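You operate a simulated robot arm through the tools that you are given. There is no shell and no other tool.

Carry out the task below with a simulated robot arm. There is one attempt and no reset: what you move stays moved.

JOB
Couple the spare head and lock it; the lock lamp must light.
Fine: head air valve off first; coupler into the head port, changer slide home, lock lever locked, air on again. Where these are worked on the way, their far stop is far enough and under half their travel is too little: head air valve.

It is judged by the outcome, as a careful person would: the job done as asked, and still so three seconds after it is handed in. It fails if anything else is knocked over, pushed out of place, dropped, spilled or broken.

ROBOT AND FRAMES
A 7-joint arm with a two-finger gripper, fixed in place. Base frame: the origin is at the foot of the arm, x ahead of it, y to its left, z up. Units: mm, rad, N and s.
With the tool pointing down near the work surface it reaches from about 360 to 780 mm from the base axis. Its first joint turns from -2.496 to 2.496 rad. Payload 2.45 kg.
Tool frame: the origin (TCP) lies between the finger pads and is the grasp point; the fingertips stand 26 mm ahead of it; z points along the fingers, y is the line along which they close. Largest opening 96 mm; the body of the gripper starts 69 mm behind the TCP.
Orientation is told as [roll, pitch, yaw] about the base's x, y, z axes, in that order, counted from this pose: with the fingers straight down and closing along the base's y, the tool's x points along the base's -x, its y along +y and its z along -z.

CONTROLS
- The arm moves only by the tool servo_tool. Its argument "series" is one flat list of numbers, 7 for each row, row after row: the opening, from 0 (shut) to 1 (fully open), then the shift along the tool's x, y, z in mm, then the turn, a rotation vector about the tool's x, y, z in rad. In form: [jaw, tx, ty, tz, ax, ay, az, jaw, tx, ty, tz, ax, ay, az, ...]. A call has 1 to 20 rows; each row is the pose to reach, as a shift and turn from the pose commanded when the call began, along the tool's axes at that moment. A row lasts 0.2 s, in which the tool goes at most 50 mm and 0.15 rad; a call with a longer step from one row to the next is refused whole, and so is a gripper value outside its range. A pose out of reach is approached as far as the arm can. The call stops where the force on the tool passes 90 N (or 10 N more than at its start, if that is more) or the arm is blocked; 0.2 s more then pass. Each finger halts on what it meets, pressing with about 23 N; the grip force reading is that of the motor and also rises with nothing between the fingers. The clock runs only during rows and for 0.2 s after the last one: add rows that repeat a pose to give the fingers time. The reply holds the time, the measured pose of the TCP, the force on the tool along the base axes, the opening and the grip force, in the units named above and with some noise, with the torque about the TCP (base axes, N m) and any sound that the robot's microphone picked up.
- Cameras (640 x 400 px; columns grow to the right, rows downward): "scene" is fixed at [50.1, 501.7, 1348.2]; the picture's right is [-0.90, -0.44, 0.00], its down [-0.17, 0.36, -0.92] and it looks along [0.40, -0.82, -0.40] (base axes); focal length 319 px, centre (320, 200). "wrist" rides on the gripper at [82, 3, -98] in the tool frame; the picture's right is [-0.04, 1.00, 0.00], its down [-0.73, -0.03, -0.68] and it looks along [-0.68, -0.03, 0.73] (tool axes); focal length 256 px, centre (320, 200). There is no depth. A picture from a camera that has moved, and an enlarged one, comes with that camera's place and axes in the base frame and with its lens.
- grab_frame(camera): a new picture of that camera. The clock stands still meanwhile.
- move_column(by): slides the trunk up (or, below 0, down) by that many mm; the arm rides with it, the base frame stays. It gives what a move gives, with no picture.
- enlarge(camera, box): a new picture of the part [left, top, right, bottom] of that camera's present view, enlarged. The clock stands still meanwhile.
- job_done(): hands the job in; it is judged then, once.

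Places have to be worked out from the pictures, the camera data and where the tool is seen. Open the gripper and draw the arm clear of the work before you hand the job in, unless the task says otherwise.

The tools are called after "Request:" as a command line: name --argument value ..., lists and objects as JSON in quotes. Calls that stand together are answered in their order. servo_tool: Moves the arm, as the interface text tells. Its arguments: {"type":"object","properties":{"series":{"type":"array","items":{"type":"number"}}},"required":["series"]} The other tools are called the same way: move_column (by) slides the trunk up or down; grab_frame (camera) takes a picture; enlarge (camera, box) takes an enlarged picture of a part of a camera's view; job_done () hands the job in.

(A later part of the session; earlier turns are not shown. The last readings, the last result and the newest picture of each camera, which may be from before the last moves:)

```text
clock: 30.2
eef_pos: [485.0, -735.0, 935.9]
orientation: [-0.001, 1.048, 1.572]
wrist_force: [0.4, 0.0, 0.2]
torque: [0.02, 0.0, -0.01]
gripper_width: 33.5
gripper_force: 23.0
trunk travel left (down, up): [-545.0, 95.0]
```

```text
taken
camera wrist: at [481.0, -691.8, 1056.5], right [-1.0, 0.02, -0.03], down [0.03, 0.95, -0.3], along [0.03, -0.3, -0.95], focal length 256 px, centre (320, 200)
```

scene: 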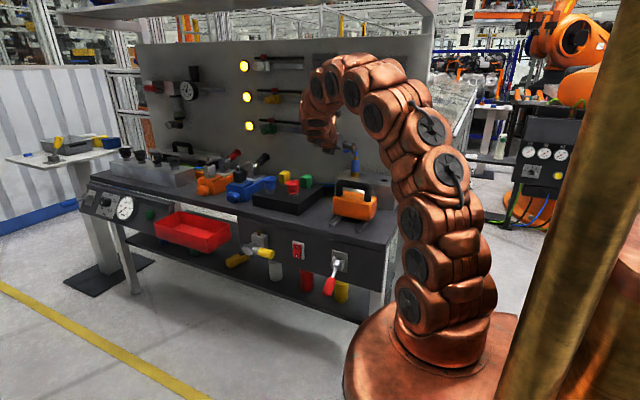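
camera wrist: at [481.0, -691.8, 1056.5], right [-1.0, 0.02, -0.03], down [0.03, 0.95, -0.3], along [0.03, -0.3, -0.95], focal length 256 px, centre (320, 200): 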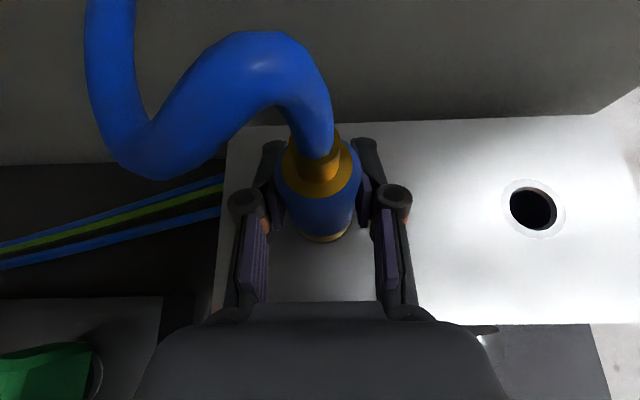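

The grip is firm at 33.5 mm width. I lift straight up slowly, watching the force.

Request:
servo_tool --series '[0, 4.33, 0, -2.5, 0, 0, 0, 0, 8.66, 0, -5, 0, 0, 0, 0, 13, 0, -7.5, 0, 0, 0, 0, 17.3, 0, -10, 0, 0, 0, 0, 21.65, 0, -12.5, 0, 0, 0, 0, 26, 0, -15, 0, 0, 0]'

Request:
grab_frame --camera "wrist"

Request:
enlarge --camera "scene" --box '[310, 130, 410, 190]'

```text
clock: 31.6
eef_pos: [484.8, -734.9, 966.3]
orientation: [0.0, 1.047, 1.572]
wrist_force: [-0.5, 0.0, -2.8]
torque: [0.0, 0.04, 0.01]
gripper_width: 33.8
gripper_force: 23.3
trunk travel left (down, up): [-545.0, 95.0]
```

```text
taken
camera wrist: at [481.3, -691.7, 1085.2], right [-1.0, 0.02, -0.03], down [0.03, 0.96, -0.3], along [0.03, -0.3, -0.95], focal length 256 px, centre (320, 200)
```

wrist: 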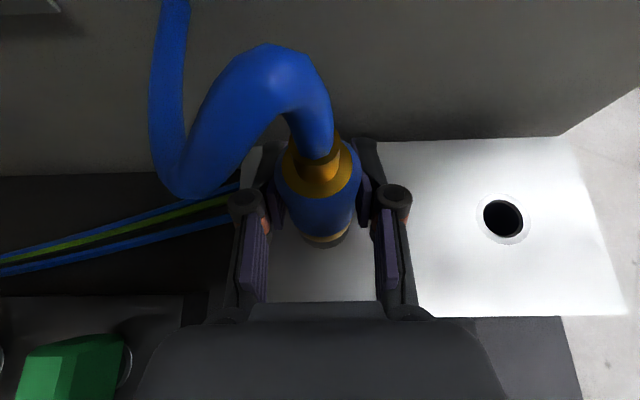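

```text
6.40 times, centred on (360, 160) of scene
camera zoom: at [50.1, 501.7, 1348.2], right [-0.9, -0.44, 0.0], down [-0.17, 0.36, -0.92], along [0.4, -0.82, -0.4], focal length 2039 px, centre (64, 456)
```

zoom: 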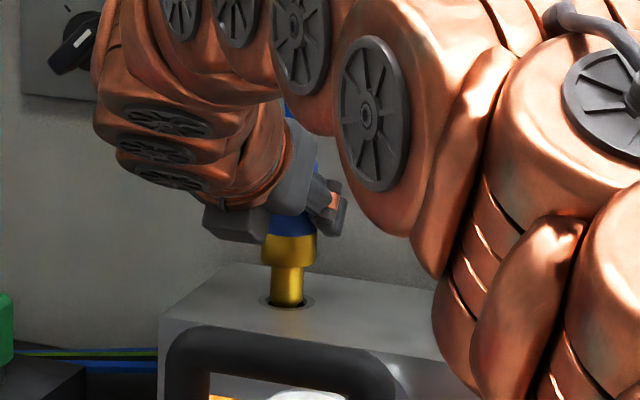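

The coupler rises with a brass nose still in its park hole. I lift a further 30 mm.

Request:
servo_tool --series '[0, 4.33, 0, -2.5, 0, 0, 0, 0, 8.66, 0, -5, 0, 0, 0, 0, 13, 0, -7.5, 0, 0, 0, 0, 17.3, 0, -10, 0, 0, 0, 0, 21.65, 0, -12.5, 0, 0, 0, 0, 26, 0, -15, 0, 0, 0]'

Request:
grab_frame --camera "wrist"

Request:
enlarge --camera "scene" --box '[310, 130, 410, 190]'

```text
clock: 33.0
eef_pos: [484.3, -735.3, 995.9]
orientation: [0.0, 1.046, 1.573]
wrist_force: [0.3, -0.7, -2.4]
torque: [-0.02, 0.01, -0.01]
gripper_width: 33.5
gripper_force: 23.3
trunk travel left (down, up): [-545.0, 95.0]
```

```text
taken
camera wrist: at [481.0, -691.8, 1115.5], right [-1.0, 0.02, -0.03], down [0.03, 0.96, -0.29], along [0.03, -0.3, -0.95], focal length 256 px, centre (320, 200)
```

wrist: 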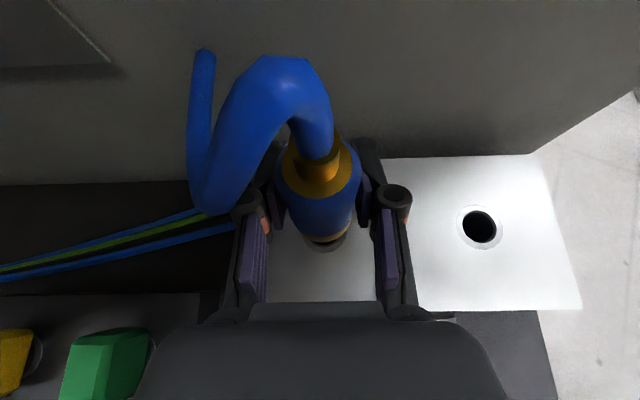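

```text
6.40 times, centred on (360, 160) of scene
camera zoom: at [50.1, 501.7, 1348.2], right [-0.9, -0.44, 0.0], down [-0.17, 0.36, -0.92], along [0.4, -0.82, -0.4], focal length 2039 px, centre (64, 456)
```

zoom: 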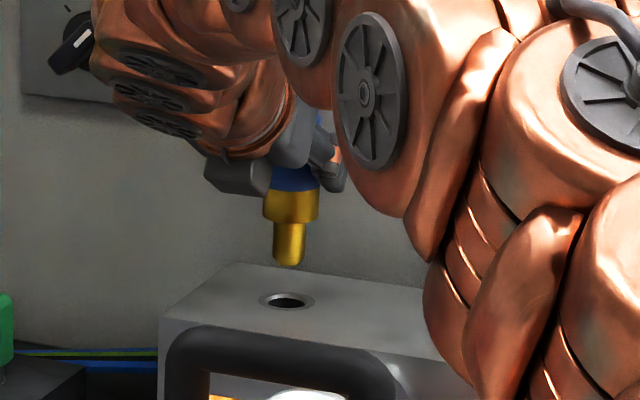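

The nose is clear of the park hole now, both holes visible. I enlarge the wrist view to measure the distance from the park hole to the port.

Request:
enlarge --camera "wrist" --box '[260, 160, 540, 320]'

Request:
enlarge --camera "scene" --box '[330, 150, 400, 200]'

```text
2.29 times, centred on (400, 240) of wrist
camera zoom: at [481.0, -691.8, 1115.5], right [-1.0, 0.02, -0.03], down [0.03, 0.96, -0.29], along [0.03, -0.3, -0.95], focal length 585 px, centre (137, 109)
```

zoom: 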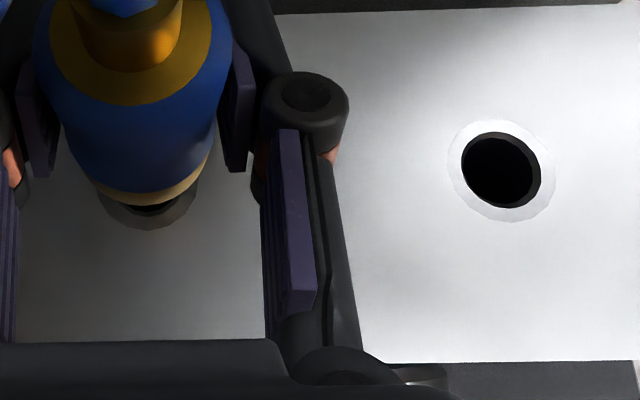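

```text
8.00 times, centred on (365, 175) of scene
camera zoom: at [50.1, 501.7, 1348.2], right [-0.9, -0.44, 0.0], down [-0.17, 0.36, -0.92], along [0.4, -0.82, -0.4], focal length 2549 px, centre (-40, 400)
```

zoom: 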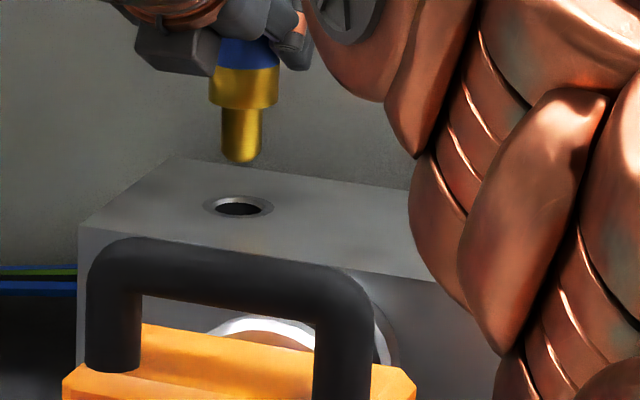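

Both holes measure 132.3 mm apart along -x with practically no y difference (Δy≈+0.5 mm), at block top z≈895. I carry the coupler that far at the present height.

Request:
servo_tool --series '[0, 0, 15, 0, 0, 0, 0, 0, 0, 35, 0, 0, 0, 0, 0, 0, 55, 0, 0, 0, 0, 0, 0, 75, 0, 0, 0, 0, 0, 0, 95, 0, 0, 0, 0, 0, 0, 112, 0, 0, 0, 0, 0, 0, 125, 0, 0, 0, 0, 0, -0.3, 132.3, -0.4, 0, 0, 0, 0, -0.3, 132.3, -0.4, 0, 0, 0]'

Request:
grab_frame --camera "wrist"

Request:
grab_frame --camera "scene"

```text
clock: 35.0
eef_pos: [352.8, -735.1, 995.2]
orientation: [0.002, 1.046, 1.572]
wrist_force: [-0.4, -0.2, -1.5]
torque: [-0.01, 0.03, -0.02]
gripper_width: 33.7
gripper_force: 23.5
trunk travel left (down, up): [-545.0, 95.0]
```

```text
taken
camera wrist: at [348.8, -691.6, 1114.8], right [-1.0, 0.02, -0.03], down [0.03, 0.95, -0.3], along [0.03, -0.3, -0.95], focal length 256 px, centre (320, 200)
```

wrist: 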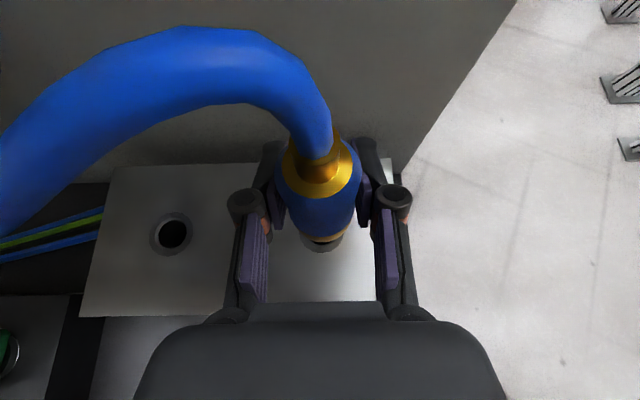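

```text
taken
```

scene: 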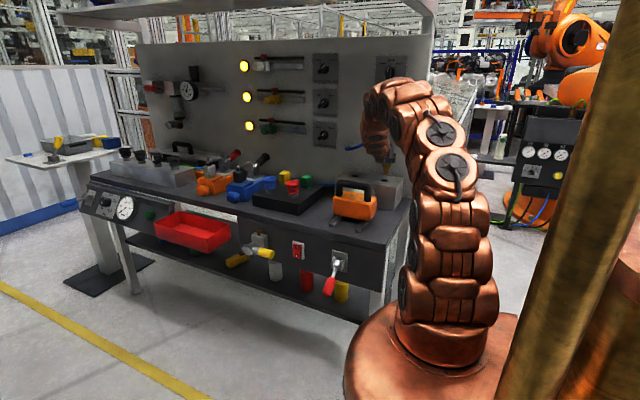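

The coupler is over the port. I enlarge the same wrist region and compare the rim's position below the coupler with the earlier park picture.

Request:
enlarge --camera "wrist" --box '[260, 160, 540, 320]'

Request:
enlarge --camera "scene" --box '[345, 145, 415, 195]'

Request:
enlarge --camera "wrist" --box '[100, 160, 380, 320]'

```text
2.29 times, centred on (400, 240) of wrist
camera zoom: at [348.8, -691.6, 1114.8], right [-1.0, 0.02, -0.03], down [0.03, 0.95, -0.3], along [0.03, -0.3, -0.95], focal length 585 px, centre (137, 109)
```

zoom: 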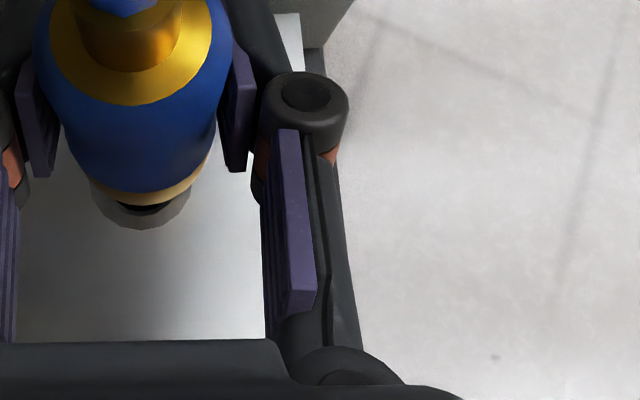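

```text
8.00 times, centred on (380, 170) of scene
camera zoom: at [50.1, 501.7, 1348.2], right [-0.9, -0.44, 0.0], down [-0.17, 0.36, -0.92], along [0.4, -0.82, -0.4], focal length 2549 px, centre (-160, 440)
```

zoom: 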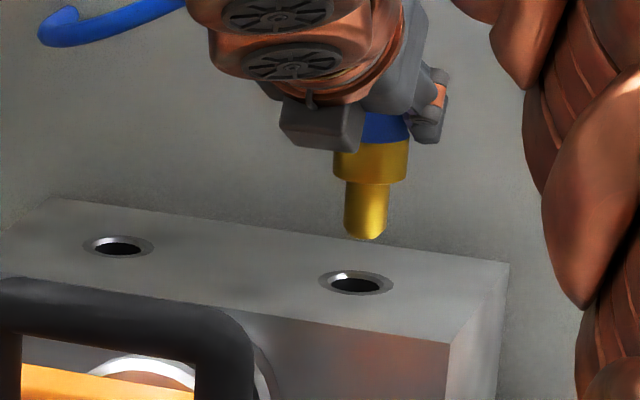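

```text
2.29 times, centred on (240, 240) of wrist
camera zoom: at [348.8, -691.6, 1114.8], right [-1.0, 0.02, -0.03], down [0.03, 0.95, -0.3], along [0.03, -0.3, -0.95], focal length 585 px, centre (503, 109)
```

zoom: 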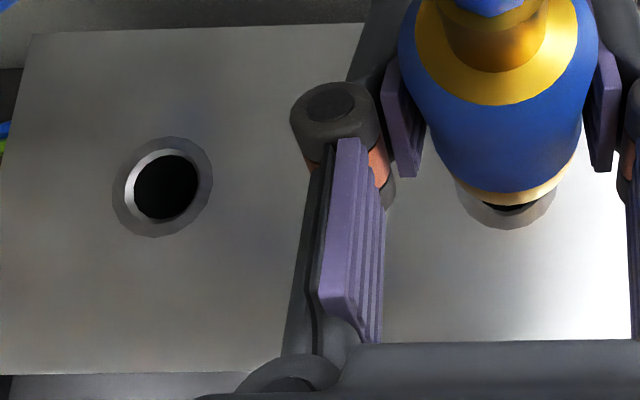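

The rim seems about 2–3 mm to the +x side of where it lay at the park hole. I zoom in further to judge the remaining offset.

Request:
enlarge --camera "wrist" --box '[284, 210, 364, 260]'

Request:
enlarge --camera "scene" --box '[375, 155, 405, 185]'

```text
8.00 times, centred on (324, 235) of wrist
camera zoom: at [348.8, -691.6, 1114.8], right [-1.0, 0.02, -0.03], down [0.03, 0.95, -0.3], along [0.03, -0.3, -0.95], focal length 2048 px, centre (288, -80)
```

zoom: 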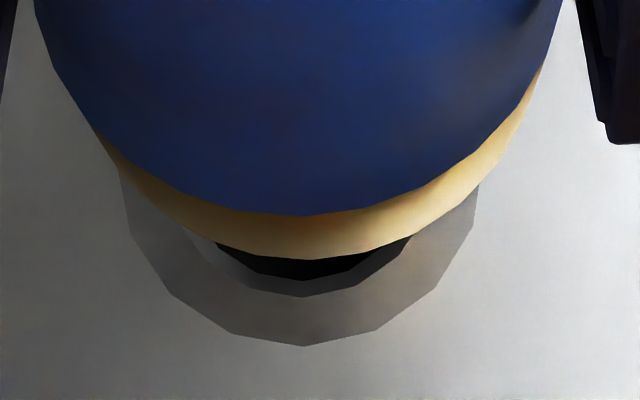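

```text
13.33 times, centred on (390, 170) of scene
camera zoom: at [50.1, 501.7, 1348.2], right [-0.9, -0.44, 0.0], down [-0.17, 0.36, -0.92], along [0.4, -0.82, -0.4], focal length 4248 px, centre (-613, 600)
```

zoom: 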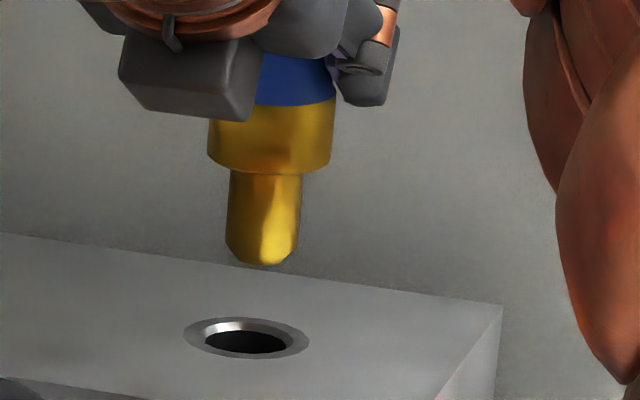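

Comparing with the park picture, the rim is displaced by about 2.6 mm, consistent with the scene view (nose ≈2.3 mm too far toward -x); the true hole spacing is thus ≈130 mm. I correct by +2.3 mm in x and lower 20 mm, then check.

Request:
servo_tool --series '[0, 0, -1.2, 0, 0, 0, 0, 0, 0, -2.3, 0, 0, 0, 0, 0, -4.33, -2.3, 2.5, 0, 0, 0, 0, -8.66, -2.3, 5, 0, 0, 0, 0, -13, -2.3, 7.5, 0, 0, 0, 0, -17.3, -2.3, 10, 0, 0, 0, 0, -17.3, -2.3, 10, 0, 0, 0]'

Request:
enlarge --camera "wrist" --box '[284, 210, 364, 260]'

Request:
enlarge --camera "scene" --box '[375, 155, 405, 185]'

```text
clock: 36.6
eef_pos: [353.8, -735.0, 975.4]
orientation: [-0.002, 1.048, 1.574]
wrist_force: [-0.2, -0.6, -2.6]
torque: [0.03, 0.0, 0.02]
gripper_width: 33.8
gripper_force: 23.2
trunk travel left (down, up): [-545.0, 95.0]
```

```text
8.00 times, centred on (324, 235) of wrist
camera zoom: at [350.5, -690.6, 1094.5], right [-1.0, 0.02, -0.03], down [0.03, 0.96, -0.3], along [0.03, -0.3, -0.95], focal length 2048 px, centre (288, -80)
```

zoom: 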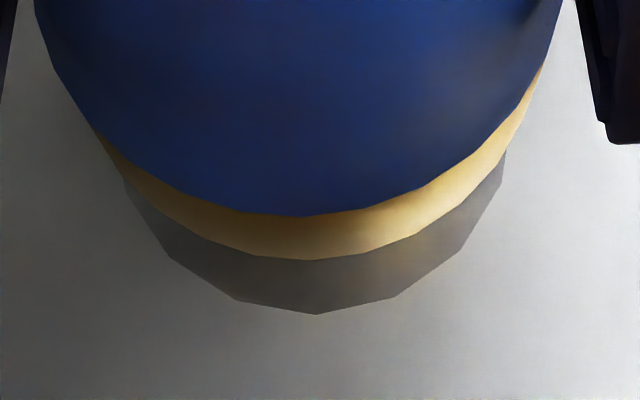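

```text
13.33 times, centred on (390, 170) of scene
camera zoom: at [50.1, 501.7, 1348.2], right [-0.9, -0.44, 0.0], down [-0.17, 0.36, -0.92], along [0.4, -0.82, -0.4], focal length 4248 px, centre (-613, 600)
```

zoom: 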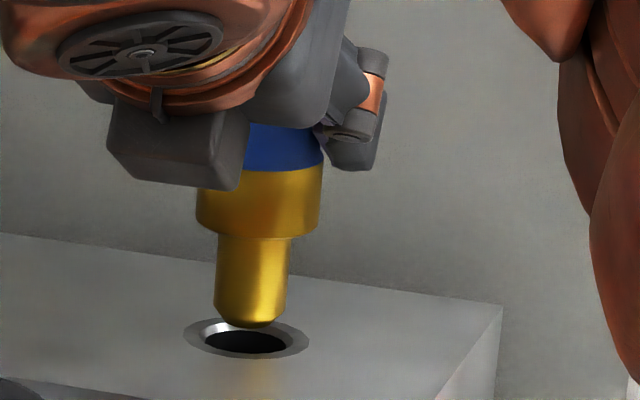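

The nose tip is now centred over the port in the scene view, a few mm above it. I lower slowly into the bore, watching the force.

Request:
servo_tool --series '[0, -2.6, 0, 1.5, 0, 0, 0, 0, -5.2, 0, 3, 0, 0, 0, 0, -7.8, 0, 4.5, 0, 0, 0, 0, -10.4, 0, 6, 0, 0, 0, 0, -13, 0, 7.5, 0, 0, 0]'

Request:
enlarge --camera "scene" --box '[375, 155, 405, 185]'

```text
clock: 37.9
eef_pos: [354.1, -733.2, 960.9]
orientation: [0.0, 1.048, 1.571]
wrist_force: [1.1, 0.2, -1.7]
torque: [-0.02, 0.0, -0.02]
gripper_width: 33.7
gripper_force: 23.0
trunk travel left (down, up): [-545.0, 95.0]
```

```text
13.33 times, centred on (390, 170) of scene
camera zoom: at [50.1, 501.7, 1348.2], right [-0.9, -0.44, 0.0], down [-0.17, 0.36, -0.92], along [0.4, -0.82, -0.4], focal length 4248 px, centre (-613, 600)
```

zoom: 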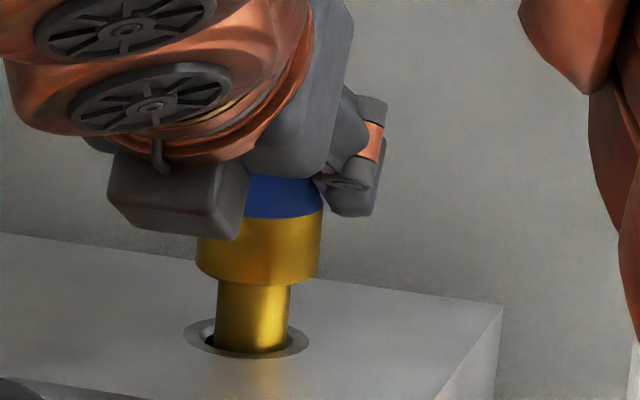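

The nose has entered the bore by several mm with almost no force. I look closely in both cameras before going deeper.

Request:
enlarge --camera "wrist" --box '[284, 210, 364, 260]'

Request:
enlarge --camera "scene" --box '[380, 168, 400, 184]'

```text
8.00 times, centred on (324, 235) of wrist
camera zoom: at [349.3, -690.8, 1079.8], right [-1.0, 0.02, -0.04], down [0.03, 0.95, -0.3], along [0.03, -0.3, -0.95], focal length 2048 px, centre (288, -80)
```

zoom: 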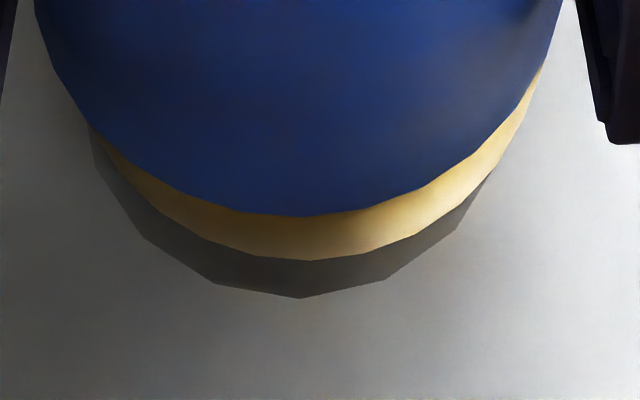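

```text
16.00 times, centred on (390, 176) of scene
camera zoom: at [50.1, 501.7, 1348.2], right [-0.9, -0.44, 0.0], down [-0.17, 0.36, -0.92], along [0.4, -0.82, -0.4], focal length 5097 px, centre (-800, 584)
```

zoom: 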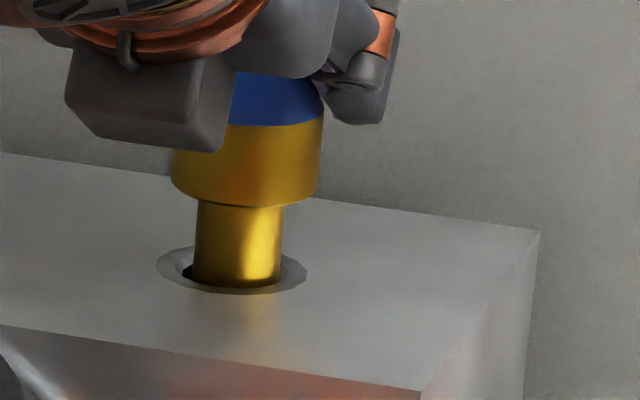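

Only an x offset of about 1.3 mm remains (nose toward -x); y is aligned. I correct +1.4 mm in x and continue lowering toward seating.

Request:
servo_tool --series '[0, 0, -1.4, 0, 0, 0, 0, 0, 0, -1.4, 0, 0, 0, 0, 0, -2.6, -1.4, 1.5, 0, 0, 0, 0, -5.2, -1.4, 3, 0, 0, 0, 0, -7.8, -1.4, 4.5, 0, 0, 0, 0, -10.4, -1.4, 6, 0, 0, 0, 0, -13, -1.4, 7.5, 0, 0, 0]'

Request:
enlarge --camera "scene" --box '[375, 160, 405, 190]'

Request:
enlarge --camera "wrist" --box '[284, 210, 364, 260]'

```text
clock: 39.5
eef_pos: [355.5, -734.2, 947.4]
orientation: [0.001, 1.047, 1.574]
wrist_force: [0.2, -0.4, -2.7]
torque: [-0.03, 0.01, 0.02]
gripper_width: 33.8
gripper_force: 23.0
trunk travel left (down, up): [-545.0, 95.0]
```

```text
13.33 times, centred on (390, 175) of scene
camera zoom: at [50.1, 501.7, 1348.2], right [-0.9, -0.44, 0.0], down [-0.17, 0.36, -0.92], along [0.4, -0.82, -0.4], focal length 4248 px, centre (-613, 533)
```

zoom: 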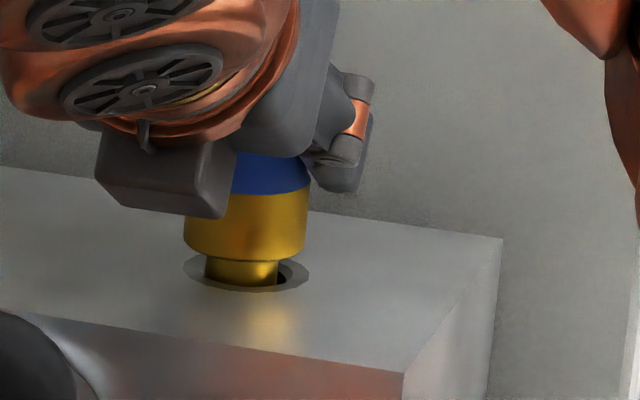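

```text
8.00 times, centred on (324, 235) of wrist
camera zoom: at [352.1, -690.9, 1065.7], right [-1.0, 0.02, -0.03], down [0.03, 0.95, -0.3], along [0.03, -0.3, -0.95], focal length 2048 px, centre (288, -80)
```

zoom: 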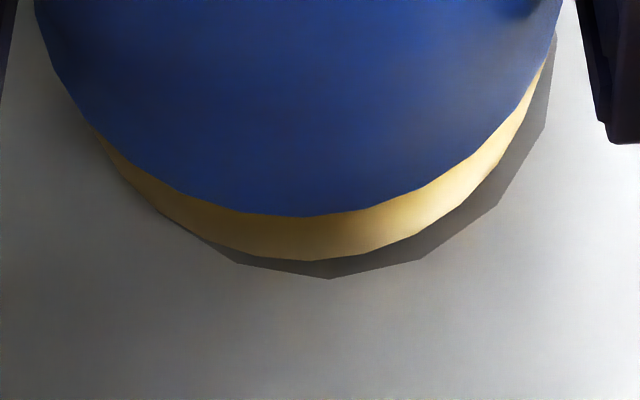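

Now the nose lies about 1.4 mm toward +x (still free, no side force). I shift back ~1.2 mm and lower the last ~10 mm until it seats.

Request:
servo_tool --series '[0, 0, 1.2, 0, 0, 0, 0, 0, -1.7, 1.2, 1, 0, 0, 0, 0, -3.5, 1.2, 2, 0, 0, 0, 0, -5.2, 1.2, 3, 0, 0, 0, 0, -7, 1.2, 4, 0, 0, 0, 0, -8.7, 1.2, 5, 0, 0, 0, 0, -9.6, 1.2, 5.5, 0, 0, 0]'

Request:
enlarge --camera "scene" --box '[375, 160, 405, 190]'

Request:
enlarge --camera "wrist" --box '[284, 210, 364, 260]'

```text
clock: 41.0
eef_pos: [354.0, -734.7, 937.6]
orientation: [-0.001, 1.052, 1.572]
wrist_force: [2.5, -3.2, 11.1]
torque: [0.1, -0.02, -0.03]
gripper_width: 33.7
gripper_force: 23.4
trunk travel left (down, up): [-545.0, 95.0]
```

```text
13.33 times, centred on (390, 175) of scene
camera zoom: at [50.1, 501.7, 1348.2], right [-0.9, -0.44, 0.0], down [-0.17, 0.36, -0.92], along [0.4, -0.82, -0.4], focal length 4248 px, centre (-613, 533)
```

zoom: 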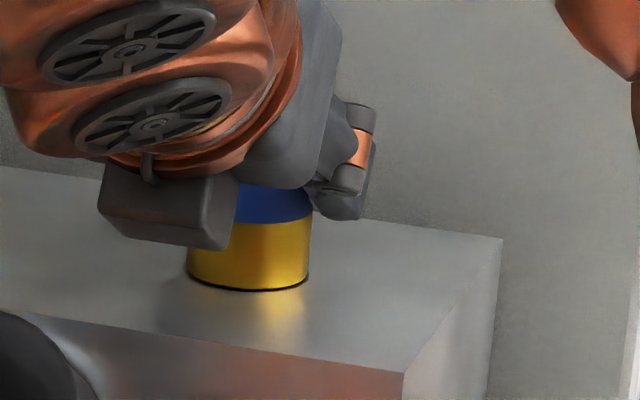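

```text
8.00 times, centred on (324, 235) of wrist
camera zoom: at [350.5, -690.8, 1056.5], right [-1.0, 0.02, -0.04], down [0.03, 0.95, -0.3], along [0.03, -0.3, -0.95], focal length 2048 px, centre (288, -80)
```

zoom: 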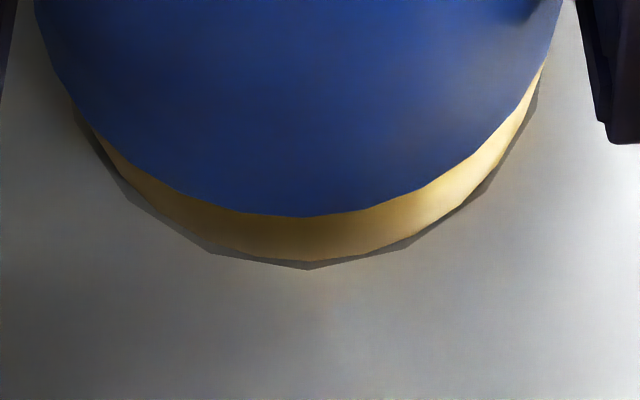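

It has seated: about 11 N upward reaction with the flange at the block top. I press 2 mm more to make sure it's fully home.

Request:
servo_tool --series '[0, -0.9, 0, 0.5, 0, 0, 0, 0, -1.7, 0, 1, 0, 0, 0, 0, -1.7, 0, 1, 0, 0, 0]'

Request:
enlarge --camera "scene" --box '[375, 160, 405, 190]'

```text
clock: 41.9
eef_pos: [354.4, -733.9, 934.1]
orientation: [-0.002, 1.049, 1.574]
wrist_force: [4.4, -5.8, 17.5]
torque: [-0.07, -0.07, -0.02]
gripper_width: 34.2
gripper_force: 23.0
trunk travel left (down, up): [-545.0, 95.0]
```

```text
13.33 times, centred on (390, 175) of scene
camera zoom: at [50.1, 501.7, 1348.2], right [-0.9, -0.44, 0.0], down [-0.17, 0.36, -0.92], along [0.4, -0.82, -0.4], focal length 4248 px, centre (-613, 533)
```

zoom: 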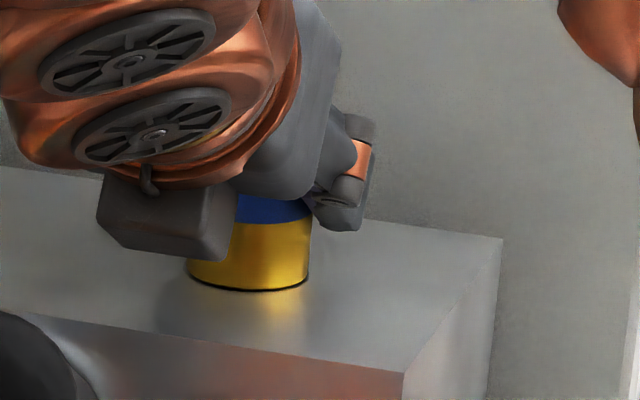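

The force rises without the flange moving, so the coupler is fully seated. I open the gripper and back straight off along the tool axis.

Request:
servo_tool --series '[0.6, 0, 0, 0, 0, 0, 0, 1, 0, 0, 0, 0, 0, 0, 1, 0, 0, 0, 0, 0, 0, 1, 0, 0, 0, 0, 0, 0, 1, 0, 0, -20, 0, 0, 0, 1, 0, 0, -45, 0, 0, 0, 1, 0, 0, -70, 0, 0, 0, 1, 0, 0, -100, 0, 0, 0, 1, 0, 0, -130, 0, 0, 0]'

Request:
grab_frame --camera "wrist"

Request:
enlarge --camera "scene" --box '[310, 120, 430, 230]'

```text
clock: 43.9
eef_pos: [353.8, -619.9, 1000.0]
orientation: [0.001, 1.049, 1.57]
wrist_force: [0.3, -0.6, -0.5]
torque: [0.02, 0.02, 0.03]
gripper_width: 95.9
gripper_force: 0.1
trunk travel left (down, up): [-545.0, 95.0]
```

```text
taken
camera wrist: at [349.4, -576.7, 1118.8], right [-1.0, 0.02, -0.03], down [0.03, 0.95, -0.3], along [0.03, -0.3, -0.95], focal length 256 px, centre (320, 200)
```

wrist: 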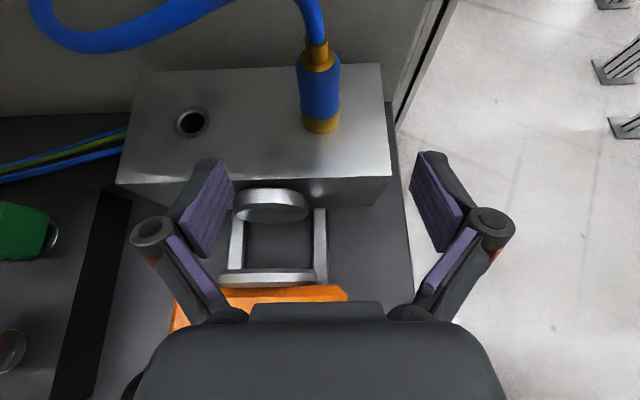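

```text
3.64 times, centred on (370, 175) of scene
camera zoom: at [50.1, 501.7, 1348.2], right [-0.9, -0.44, 0.0], down [-0.17, 0.36, -0.92], along [0.4, -0.82, -0.4], focal length 1158 px, centre (138, 291)
```

zoom: 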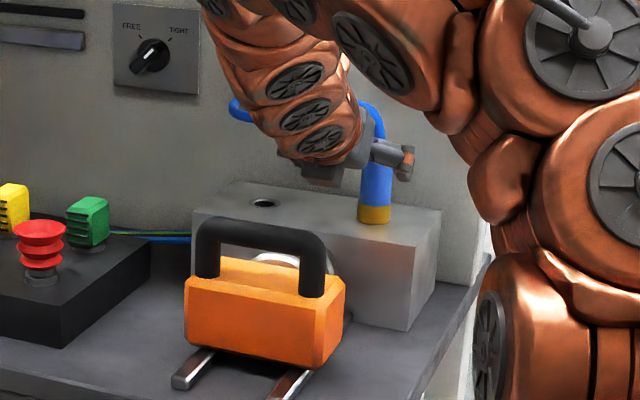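

The coupler now stands in the port. Next is the slide: its handle bar is at about (411, -511, 946), 25 mm thick, and needs to go about 60 mm toward the block. I back up and turn the tool straight down above the handle.

Request:
servo_tool --series '[1, 2.9, -7.1, -17.4, 0, -0.131, 0, 1, 5.9, -14.3, -34.9, 0, -0.262, 0, 1, 8.8, -21.4, -52.3, 0, -0.393, 0, 1, 11.7, -28.5, -69.7, 0, -0.524, 0, 1, 14.6, -35.6, -87.1, 0, -0.655, 0, 1, 17.6, -42.8, -104.6, 0, -0.786, 0, 1, 20.5, -49.9, -122, 0, -0.917, 0, 1, 23.4, -57, -139.4, 0, -1.047, 0]'

Request:
servo_tool --series '[1, 0, 0, 0, 0, 0, 0.145, 1, 0, 0, 0, 0, 0, 0.29, 1, 0, 0, 0, 0, 0, 0.435, 1, 0, 0, 0, 0, 0, 0.58, 1, 0, 0, 0, 0, 0, 0.725, 1, 0, 0, 0, 0, 0, 0.87, 1, 0, 0, 0, 0, 0, 1.015, 1, 0, 0, 0, 0, 0, 1.16, 1, 0, 0, 0, 0, 0, 1.305, 1, 0, 0, 0, 0, 0, 1.45, 1, 0, 0, 0, 0, 0, 1.571]'

Request:
grab_frame --camera "wrist"

Request:
grab_frame --camera "scene"

```text
clock: 45.6
eef_pos: [411.4, -511.2, 1086.6]
orientation: [0.0, -0.004, 1.576]
wrist_force: [0.9, 0.3, 0.4]
torque: [0.02, -0.04, 0.01]
gripper_width: 96.1
gripper_force: 0.0
trunk travel left (down, up): [-545.0, 95.0]
```

```text
clock: 48.0
eef_pos: [411.8, -511.6, 1088.6]
orientation: [0.001, -0.001, 0.0]
wrist_force: [-0.4, -1.0, 0.0]
torque: [-0.01, 0.0, 0.02]
gripper_width: 95.9
gripper_force: 0.1
trunk travel left (down, up): [-545.0, 95.0]
```

```text
taken
camera wrist: at [329.8, -510.0, 1186.1], right [0.04, 1.0, 0.0], down [0.73, -0.03, 0.68], along [0.68, -0.03, -0.73], focal length 256 px, centre (320, 200)
```

wrist: 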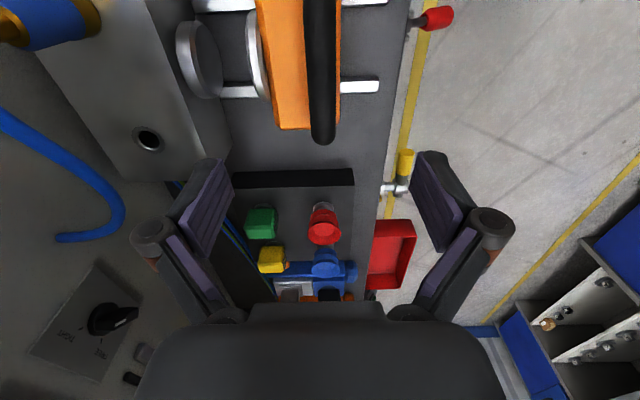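

```text
taken
```

scene: 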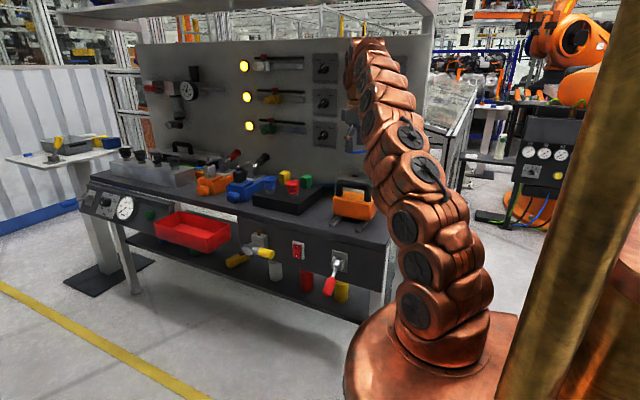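

The tool is centred over the handle bar (y≈-512). I descend to TCP z≈950 with open fingers straddling the bar.

Request:
servo_tool --series '[1, 0, -0.5, 25, 0, 0, 0, 1, 0, -0.5, 50, 0, 0, 0, 1, 0, -0.5, 75, 0, 0, 0, 1, 0, -0.5, 95, 0, 0, 0, 1, 0, -0.5, 110, 0, 0, 0, 1, 0, -0.5, 125, 0, 0, 0, 1, 0, -0.5, 138, 0, 0, 0]'

Request:
grab_frame --camera "wrist"

Request:
enlarge --camera "scene" --box '[310, 130, 410, 230]'

```text
clock: 49.6
eef_pos: [410.9, -511.6, 948.3]
orientation: [0.0, 0.0, 0.002]
wrist_force: [-0.1, -0.1, -0.5]
torque: [0.0, 0.05, 0.01]
gripper_width: 95.8
gripper_force: 0.1
trunk travel left (down, up): [-545.0, 95.0]
```

```text
taken
camera wrist: at [330.1, -510.5, 1047.1], right [0.04, 1.0, 0.0], down [0.73, -0.03, 0.68], along [0.68, -0.03, -0.73], focal length 256 px, centre (320, 200)
```

wrist: 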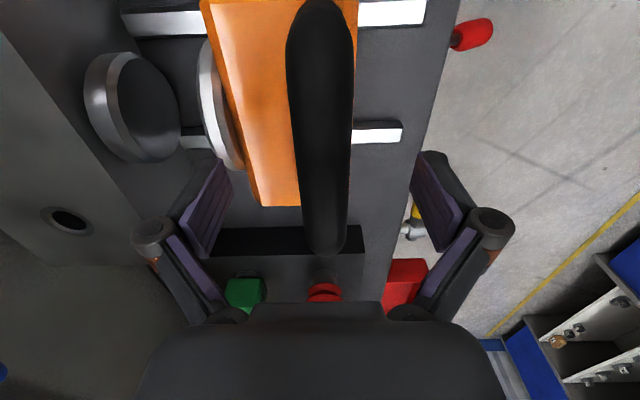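

```text
4.00 times, centred on (360, 180) of scene
camera zoom: at [50.1, 501.7, 1348.2], right [-0.9, -0.44, 0.0], down [-0.17, 0.36, -0.92], along [0.4, -0.82, -0.4], focal length 1274 px, centre (160, 280)
```

zoom: 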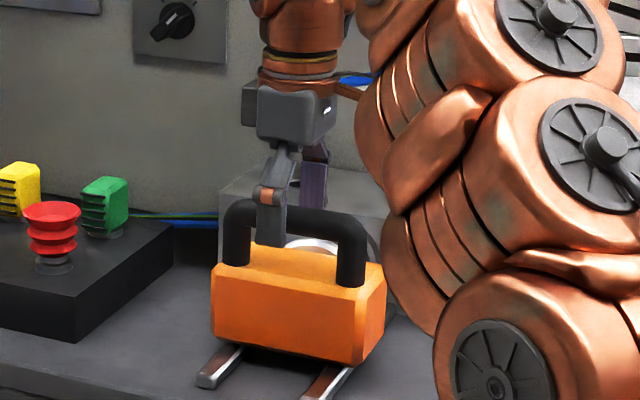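

The fingers straddle the bar, with clearance above the orange body. I close on the bar.

Request:
servo_tool --series '[0.6, 0, 0, 0, 0, 0, 0, 0.3, 0, 0, 0, 0, 0, 0, 0, 0, 0, 0, 0, 0, 0, 0, 0, 0, 0, 0, 0, 0, 0, 0, 0, 0, 0, 0, 0, 0, 0, 0, 0, 0, 0, 0]'

```text
clock: 51.0
eef_pos: [411.6, -512.0, 950.1]
orientation: [0.0, -0.002, -0.001]
wrist_force: [-1.9, 2.9, 0.6]
torque: [0.08, 0.24, -0.07]
gripper_width: 24.5
gripper_force: 43.9
trunk travel left (down, up): [-545.0, 95.0]
```

Gripped on the 24.5 mm bar. I push the slide toward the block (-y) in small steps and watch for the end stop.

Request:
servo_tool --series '[0, 0, -6, 0, 0, 0, 0, 0, 0, -12, 0, 0, 0, 0, 0, 0, -18, 0, 0, 0, 0, 0, 0, -24, 0, 0, 0, 0, 0, 0, -30, 0, 0, 0, 0, 0, 0, -36, 0, 0, 0, 0, 0, 0, -42, 0, 0, 0, 0, 0, 0, -48, 0, 0, 0, 0, 0, 0, -54, 0, 0, 0, 0]'

Request:
grab_frame --camera "wrist"

Request:
enlarge --camera "scene" --box '[310, 130, 410, 230]'

```text
clock: 53.0
eef_pos: [411.8, -566.0, 949.6]
orientation: [0.0, 0.001, 0.0]
wrist_force: [3.9, 2.6, -1.6]
torque: [-0.05, -0.13, -0.12]
gripper_width: 24.5
gripper_force: 45.4
trunk travel left (down, up): [-545.0, 95.0]
```

```text
taken
camera wrist: at [330.2, -563.8, 1047.3], right [0.04, 1.0, 0.0], down [0.73, -0.03, 0.68], along [0.68, -0.03, -0.73], focal length 256 px, centre (320, 200)
```

wrist: 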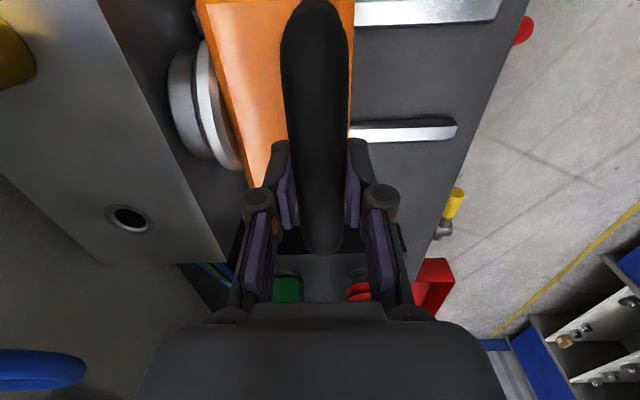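

```text
4.00 times, centred on (360, 180) of scene
camera zoom: at [50.1, 501.7, 1348.2], right [-0.9, -0.44, 0.0], down [-0.17, 0.36, -0.92], along [0.4, -0.82, -0.4], focal length 1274 px, centre (160, 280)
```

zoom: 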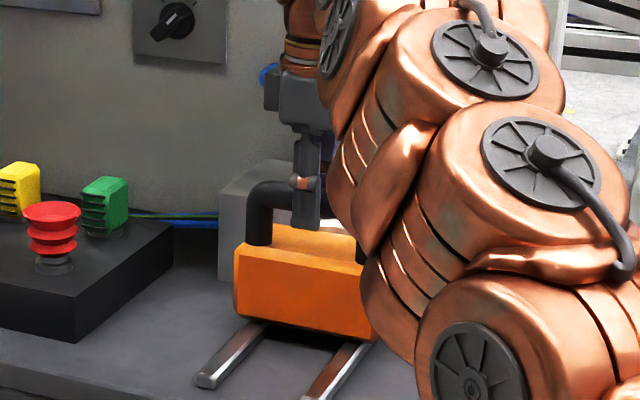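

The slide moved 54 mm and the two discs are nearly touching. I push on slowly until it stops.

Request:
servo_tool --series '[0, 0, -3, 0, 0, 0, 0, 0, 0, -6, 0, 0, 0, 0, 0, 0, -9, 0, 0, 0, 0, 0, 0, -12, 0, 0, 0, 0, 0, 0, -15, 0, 0, 0, 0, 0, 0, -18, 0, 0, 0, 0]'

Request:
enlarge --camera "wrist" --box '[90, 0, 370, 180]'

```text
clock: 54.5
eef_pos: [411.9, -584.1, 950.2]
orientation: [0.001, 0.001, 0.004]
wrist_force: [12.5, 2.8, -1.2]
torque: [0.08, -0.21, -0.25]
gripper_width: 24.2
gripper_force: 45.3
trunk travel left (down, up): [-545.0, 95.0]
```

```text
2.22 times, centred on (230, 90) of wrist
camera zoom: at [330.1, -581.7, 1047.3], right [0.04, 1.0, 0.0], down [0.73, -0.03, 0.68], along [0.68, -0.03, -0.73], focal length 569 px, centre (520, 444)
```

zoom: 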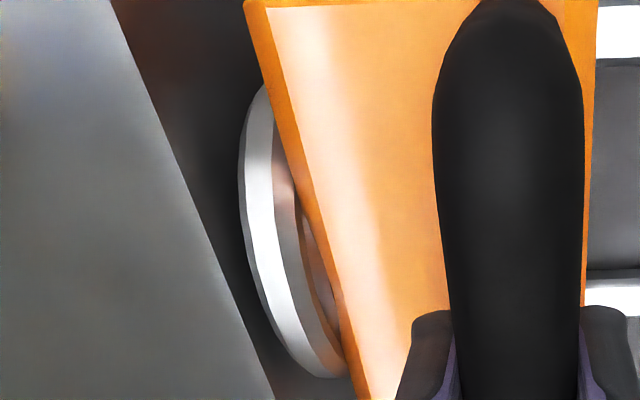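

Still no end stop after 72 mm; the disc is entering the block's ring. I continue in small steps, relieving the small side force.

Request:
servo_tool --series '[0, -1, -3, 0, 0, 0, 0, 0, -1, -6, 0, 0, 0, 0, 0, -1, -9, 0, 0, 0, 0, 0, -1, -12, 0, 0, 0, 0]'

Request:
grab_frame --camera "wrist"

Request:
enlarge --camera "scene" --box '[310, 130, 410, 230]'

```text
clock: 55.5
eef_pos: [413.6, -585.3, 949.3]
orientation: [0.024, 0.007, 0.009]
wrist_force: [-6.8, 48.5, 16.7]
torque: [0.63, -0.19, -0.27]
gripper_width: 25.1
gripper_force: 45.0
trunk travel left (down, up): [-545.0, 95.0]
stopped in row 4: the force on the tool passed its limit at 95 N (the readings are from after the stop); the commanded pose is now the measured one
```

```text
taken
camera wrist: at [331.4, -586.6, 1047.4], right [0.03, 1.0, 0.02], down [0.74, -0.04, 0.67], along [0.67, -0.01, -0.74], focal length 256 px, centre (320, 200)
```

wrist: 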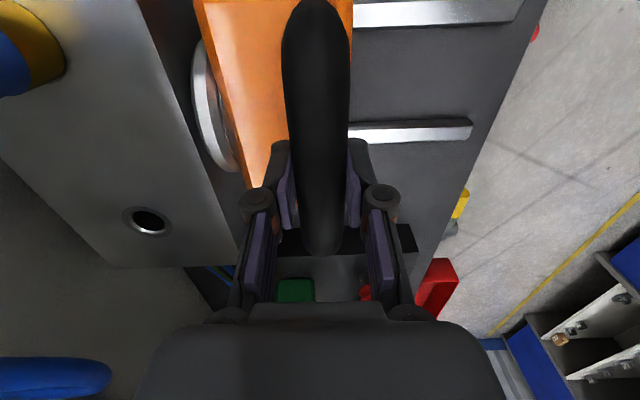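

```text
4.00 times, centred on (360, 180) of scene
camera zoom: at [50.1, 501.7, 1348.2], right [-0.9, -0.44, 0.0], down [-0.17, 0.36, -0.92], along [0.4, -0.82, -0.4], focal length 1274 px, centre (160, 280)
```

zoom: 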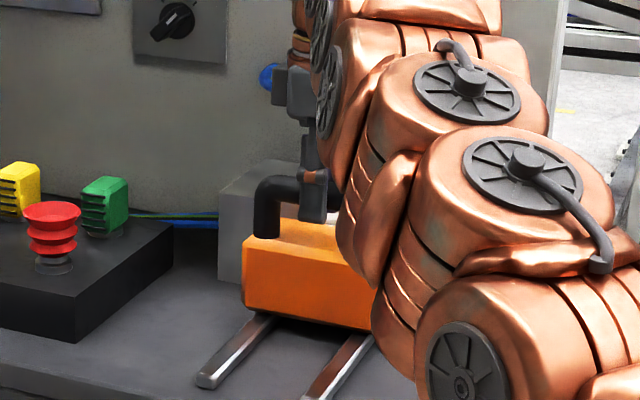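

The force rose to 95 N with no more motion at y≈-585: the slide is home (73 mm travel). I open the fingers, then rise clear.

Request:
servo_tool --series '[0.4, 0, 0, 0, 0, 0, 0, 0.7, 0, 0, 0, 0, 0, 0, 1, 0, 0, 0, 0, 0, 0, 1, 0, 0, 0, 0, 0, 0, 1, 0, 0, 0, 0, 0, 0, 1, 0, 0, -25, 0, 0, 0, 1, 0, 0, -55, 0, 0, 0, 1, 0, 0, -90, 0, 0, 0, 1, 0, 0, -130, 0, 0, 0]'

Request:
grab_frame --camera "wrist"

Request:
grab_frame --camera "scene"

```text
clock: 57.5
eef_pos: [408.8, -589.2, 1017.7]
orientation: [0.017, 0.008, 0.003]
wrist_force: [0.4, 0.0, 0.1]
torque: [0.05, -0.04, -0.01]
gripper_width: 96.0
gripper_force: 0.2
out of reach, approached as far as the arm can: row 8, 9
trunk travel left (down, up): [-545.0, 95.0]
```

```text
taken
camera wrist: at [326.9, -589.6, 1116.0], right [0.04, 1.0, 0.02], down [0.74, -0.04, 0.67], along [0.67, -0.01, -0.74], focal length 256 px, centre (320, 200)
```

wrist: 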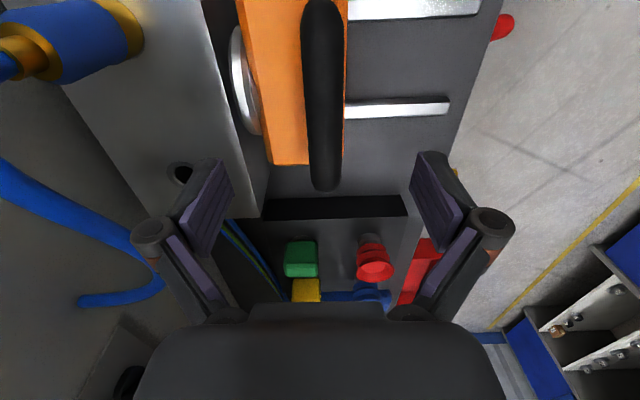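

```text
taken
```

scene: 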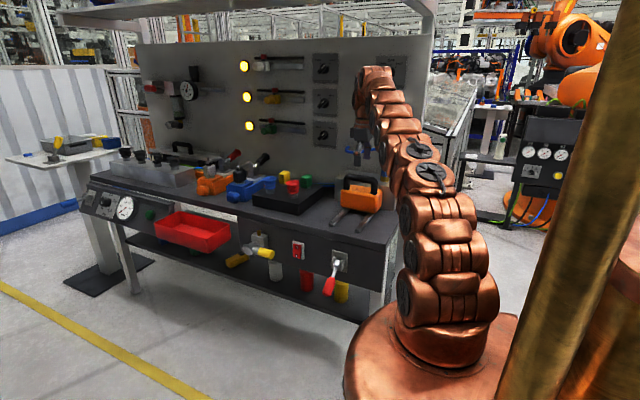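

The slide stays home (bar at y≈-585). Now I go for the lock lever: I withdraw over the bench toward +y, closing the fingers and turning to yaw +90°.

Request:
servo_tool --series '[1, 0, 23.5, -5, 0, 0, -0.143, 1, 0, 47, -10, 0, 0, -0.286, 1, 0, 70.5, -15, 0, 0, -0.428, 1, 0, 94, -22, 0, 0, -0.571, 0.8, 0, 117.5, -28, 0, 0, -0.714, 0.5, 0, 141, -34, 0, 0, -0.857, 0.2, 0, 164.5, -40, 0, 0, -1.0, 0, 0, 188, -45, 0, 0, -1.142, 0, 0, 211.5, -50, 0, 0, -1.285, 0, 0, 235, -56, 0, 0, -1.428, 0, 0, 259, -62, 0, 0, -1.571]'

```text
clock: 60.0
eef_pos: [408.3, -331.5, 1083.8]
orientation: [0.006, -0.018, 1.575]
wrist_force: [1.3, -0.1, 0.4]
torque: [-0.01, 0.0, 0.01]
gripper_width: 0.1
gripper_force: 22.5
trunk travel left (down, up): [-545.0, 95.0]
```

Now I tilt the tool up to horizontal (pointing at the bench) while drawing back to y≈-200.

Request:
servo_tool --series '[0, -12, 0, 0, 0, 0.145, 0, 0, -24, 0, 0, 0, 0.29, 0, 0, -36, 0, 0, 0, 0.435, 0, 0, -48, 0, 0, 0, 0.58, 0, 0, -60, 0, 0, 0, 0.725, 0, 0, -72, 0, 0, 0, 0.87, 0, 0, -84, 0, 0, 0, 1.015, 0, 0, -96, 0, 0, 0, 1.16, 0, 0, -108, 0, 0, 0, 1.305, 0, 0, -120, 0, 0, 0, 1.45, 0, 0, -131, 0, 0, 0, 1.589, 0]'

```text
clock: 62.4
eef_pos: [407.2, -200.9, 1088.1]
orientation: [2.048, 1.563, -2.662]
wrist_force: [0.0, 0.2, -0.5]
torque: [0.02, 0.02, 0.02]
gripper_width: 0.1
gripper_force: 23.1
trunk travel left (down, up): [-545.0, 95.0]
```

Fingers horizontal at (407, -201, 1088). I lower the trunk by 400 mm to bring the tool to lever height, still in front of the lever.

Request:
move_column --by -400

Request:
grab_frame --camera "wrist"

Request:
grab_frame --camera "scene"

```text
clock: 66.2
eef_pos: [406.5, -200.6, 688.3]
orientation: [1.676, 1.562, -3.036]
wrist_force: [-0.3, 0.5, -0.3]
torque: [0.01, 0.01, 0.0]
gripper_width: 0.0
gripper_force: 22.9
trunk travel left (down, up): [-145.0, 495.0]
```

```text
taken
camera wrist: at [403.1, -104.0, 768.9], right [-1.0, 0.0, -0.03], down [0.02, 0.68, -0.73], along [0.03, -0.73, -0.68], focal length 256 px, centre (320, 200)
```

wrist: 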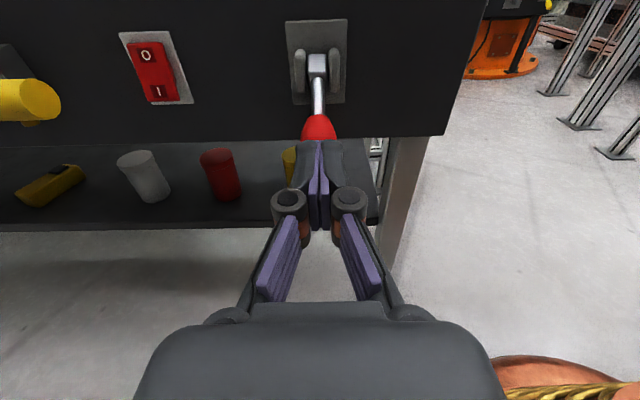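

```text
taken
```

scene: 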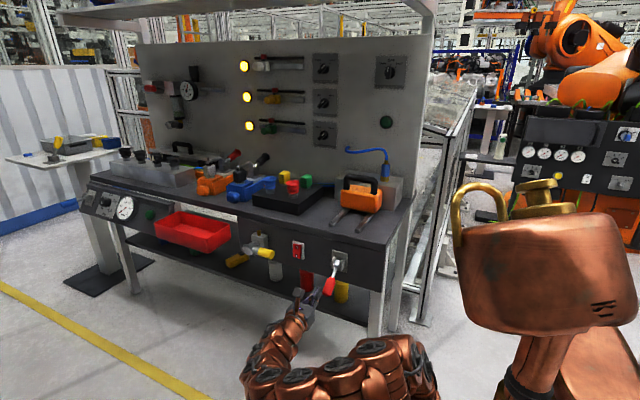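

The arm is out of the bench's way; I check coupler, slide and lever in enlarged views.

Request:
enlarge --camera "scene" --box '[310, 140, 420, 230]'

Request:
enlarge --camera "scene" --box '[290, 240, 370, 320]'

Request:
enlarge --camera "wrist" --box '[260, 10, 380, 160]'

```text
4.44 times, centred on (365, 185) of scene
camera zoom: at [50.1, 501.7, 1348.2], right [-0.9, -0.44, 0.0], down [-0.17, 0.36, -0.92], along [0.4, -0.82, -0.4], focal length 1416 px, centre (120, 267)
```

zoom: 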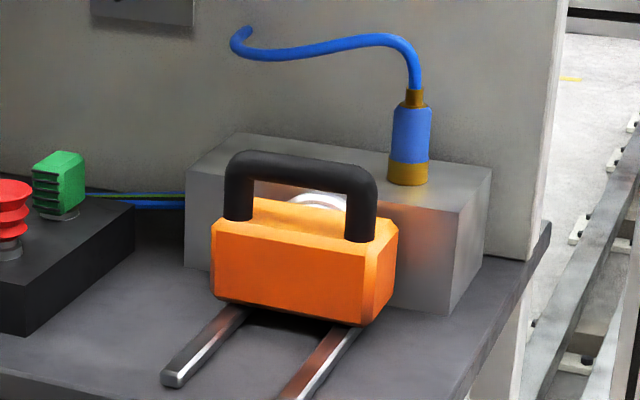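

```text
5.00 times, centred on (330, 280) of scene
camera zoom: at [50.1, 501.7, 1348.2], right [-0.9, -0.44, 0.0], down [-0.17, 0.36, -0.92], along [0.4, -0.82, -0.4], focal length 1593 px, centre (270, -200)
```

zoom: 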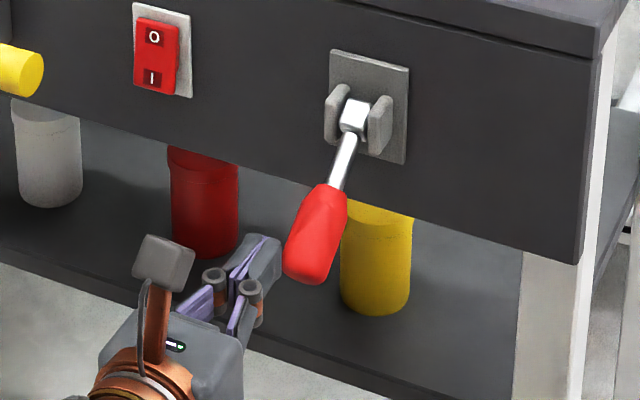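

```text
2.67 times, centred on (320, 85) of wrist
camera zoom: at [403.1, -104.0, 768.9], right [-1.0, 0.0, -0.03], down [0.02, 0.68, -0.73], along [0.03, -0.73, -0.68], focal length 683 px, centre (320, 507)
```

zoom: 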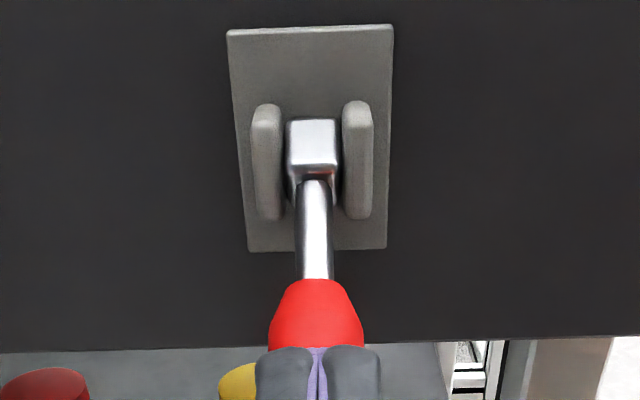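

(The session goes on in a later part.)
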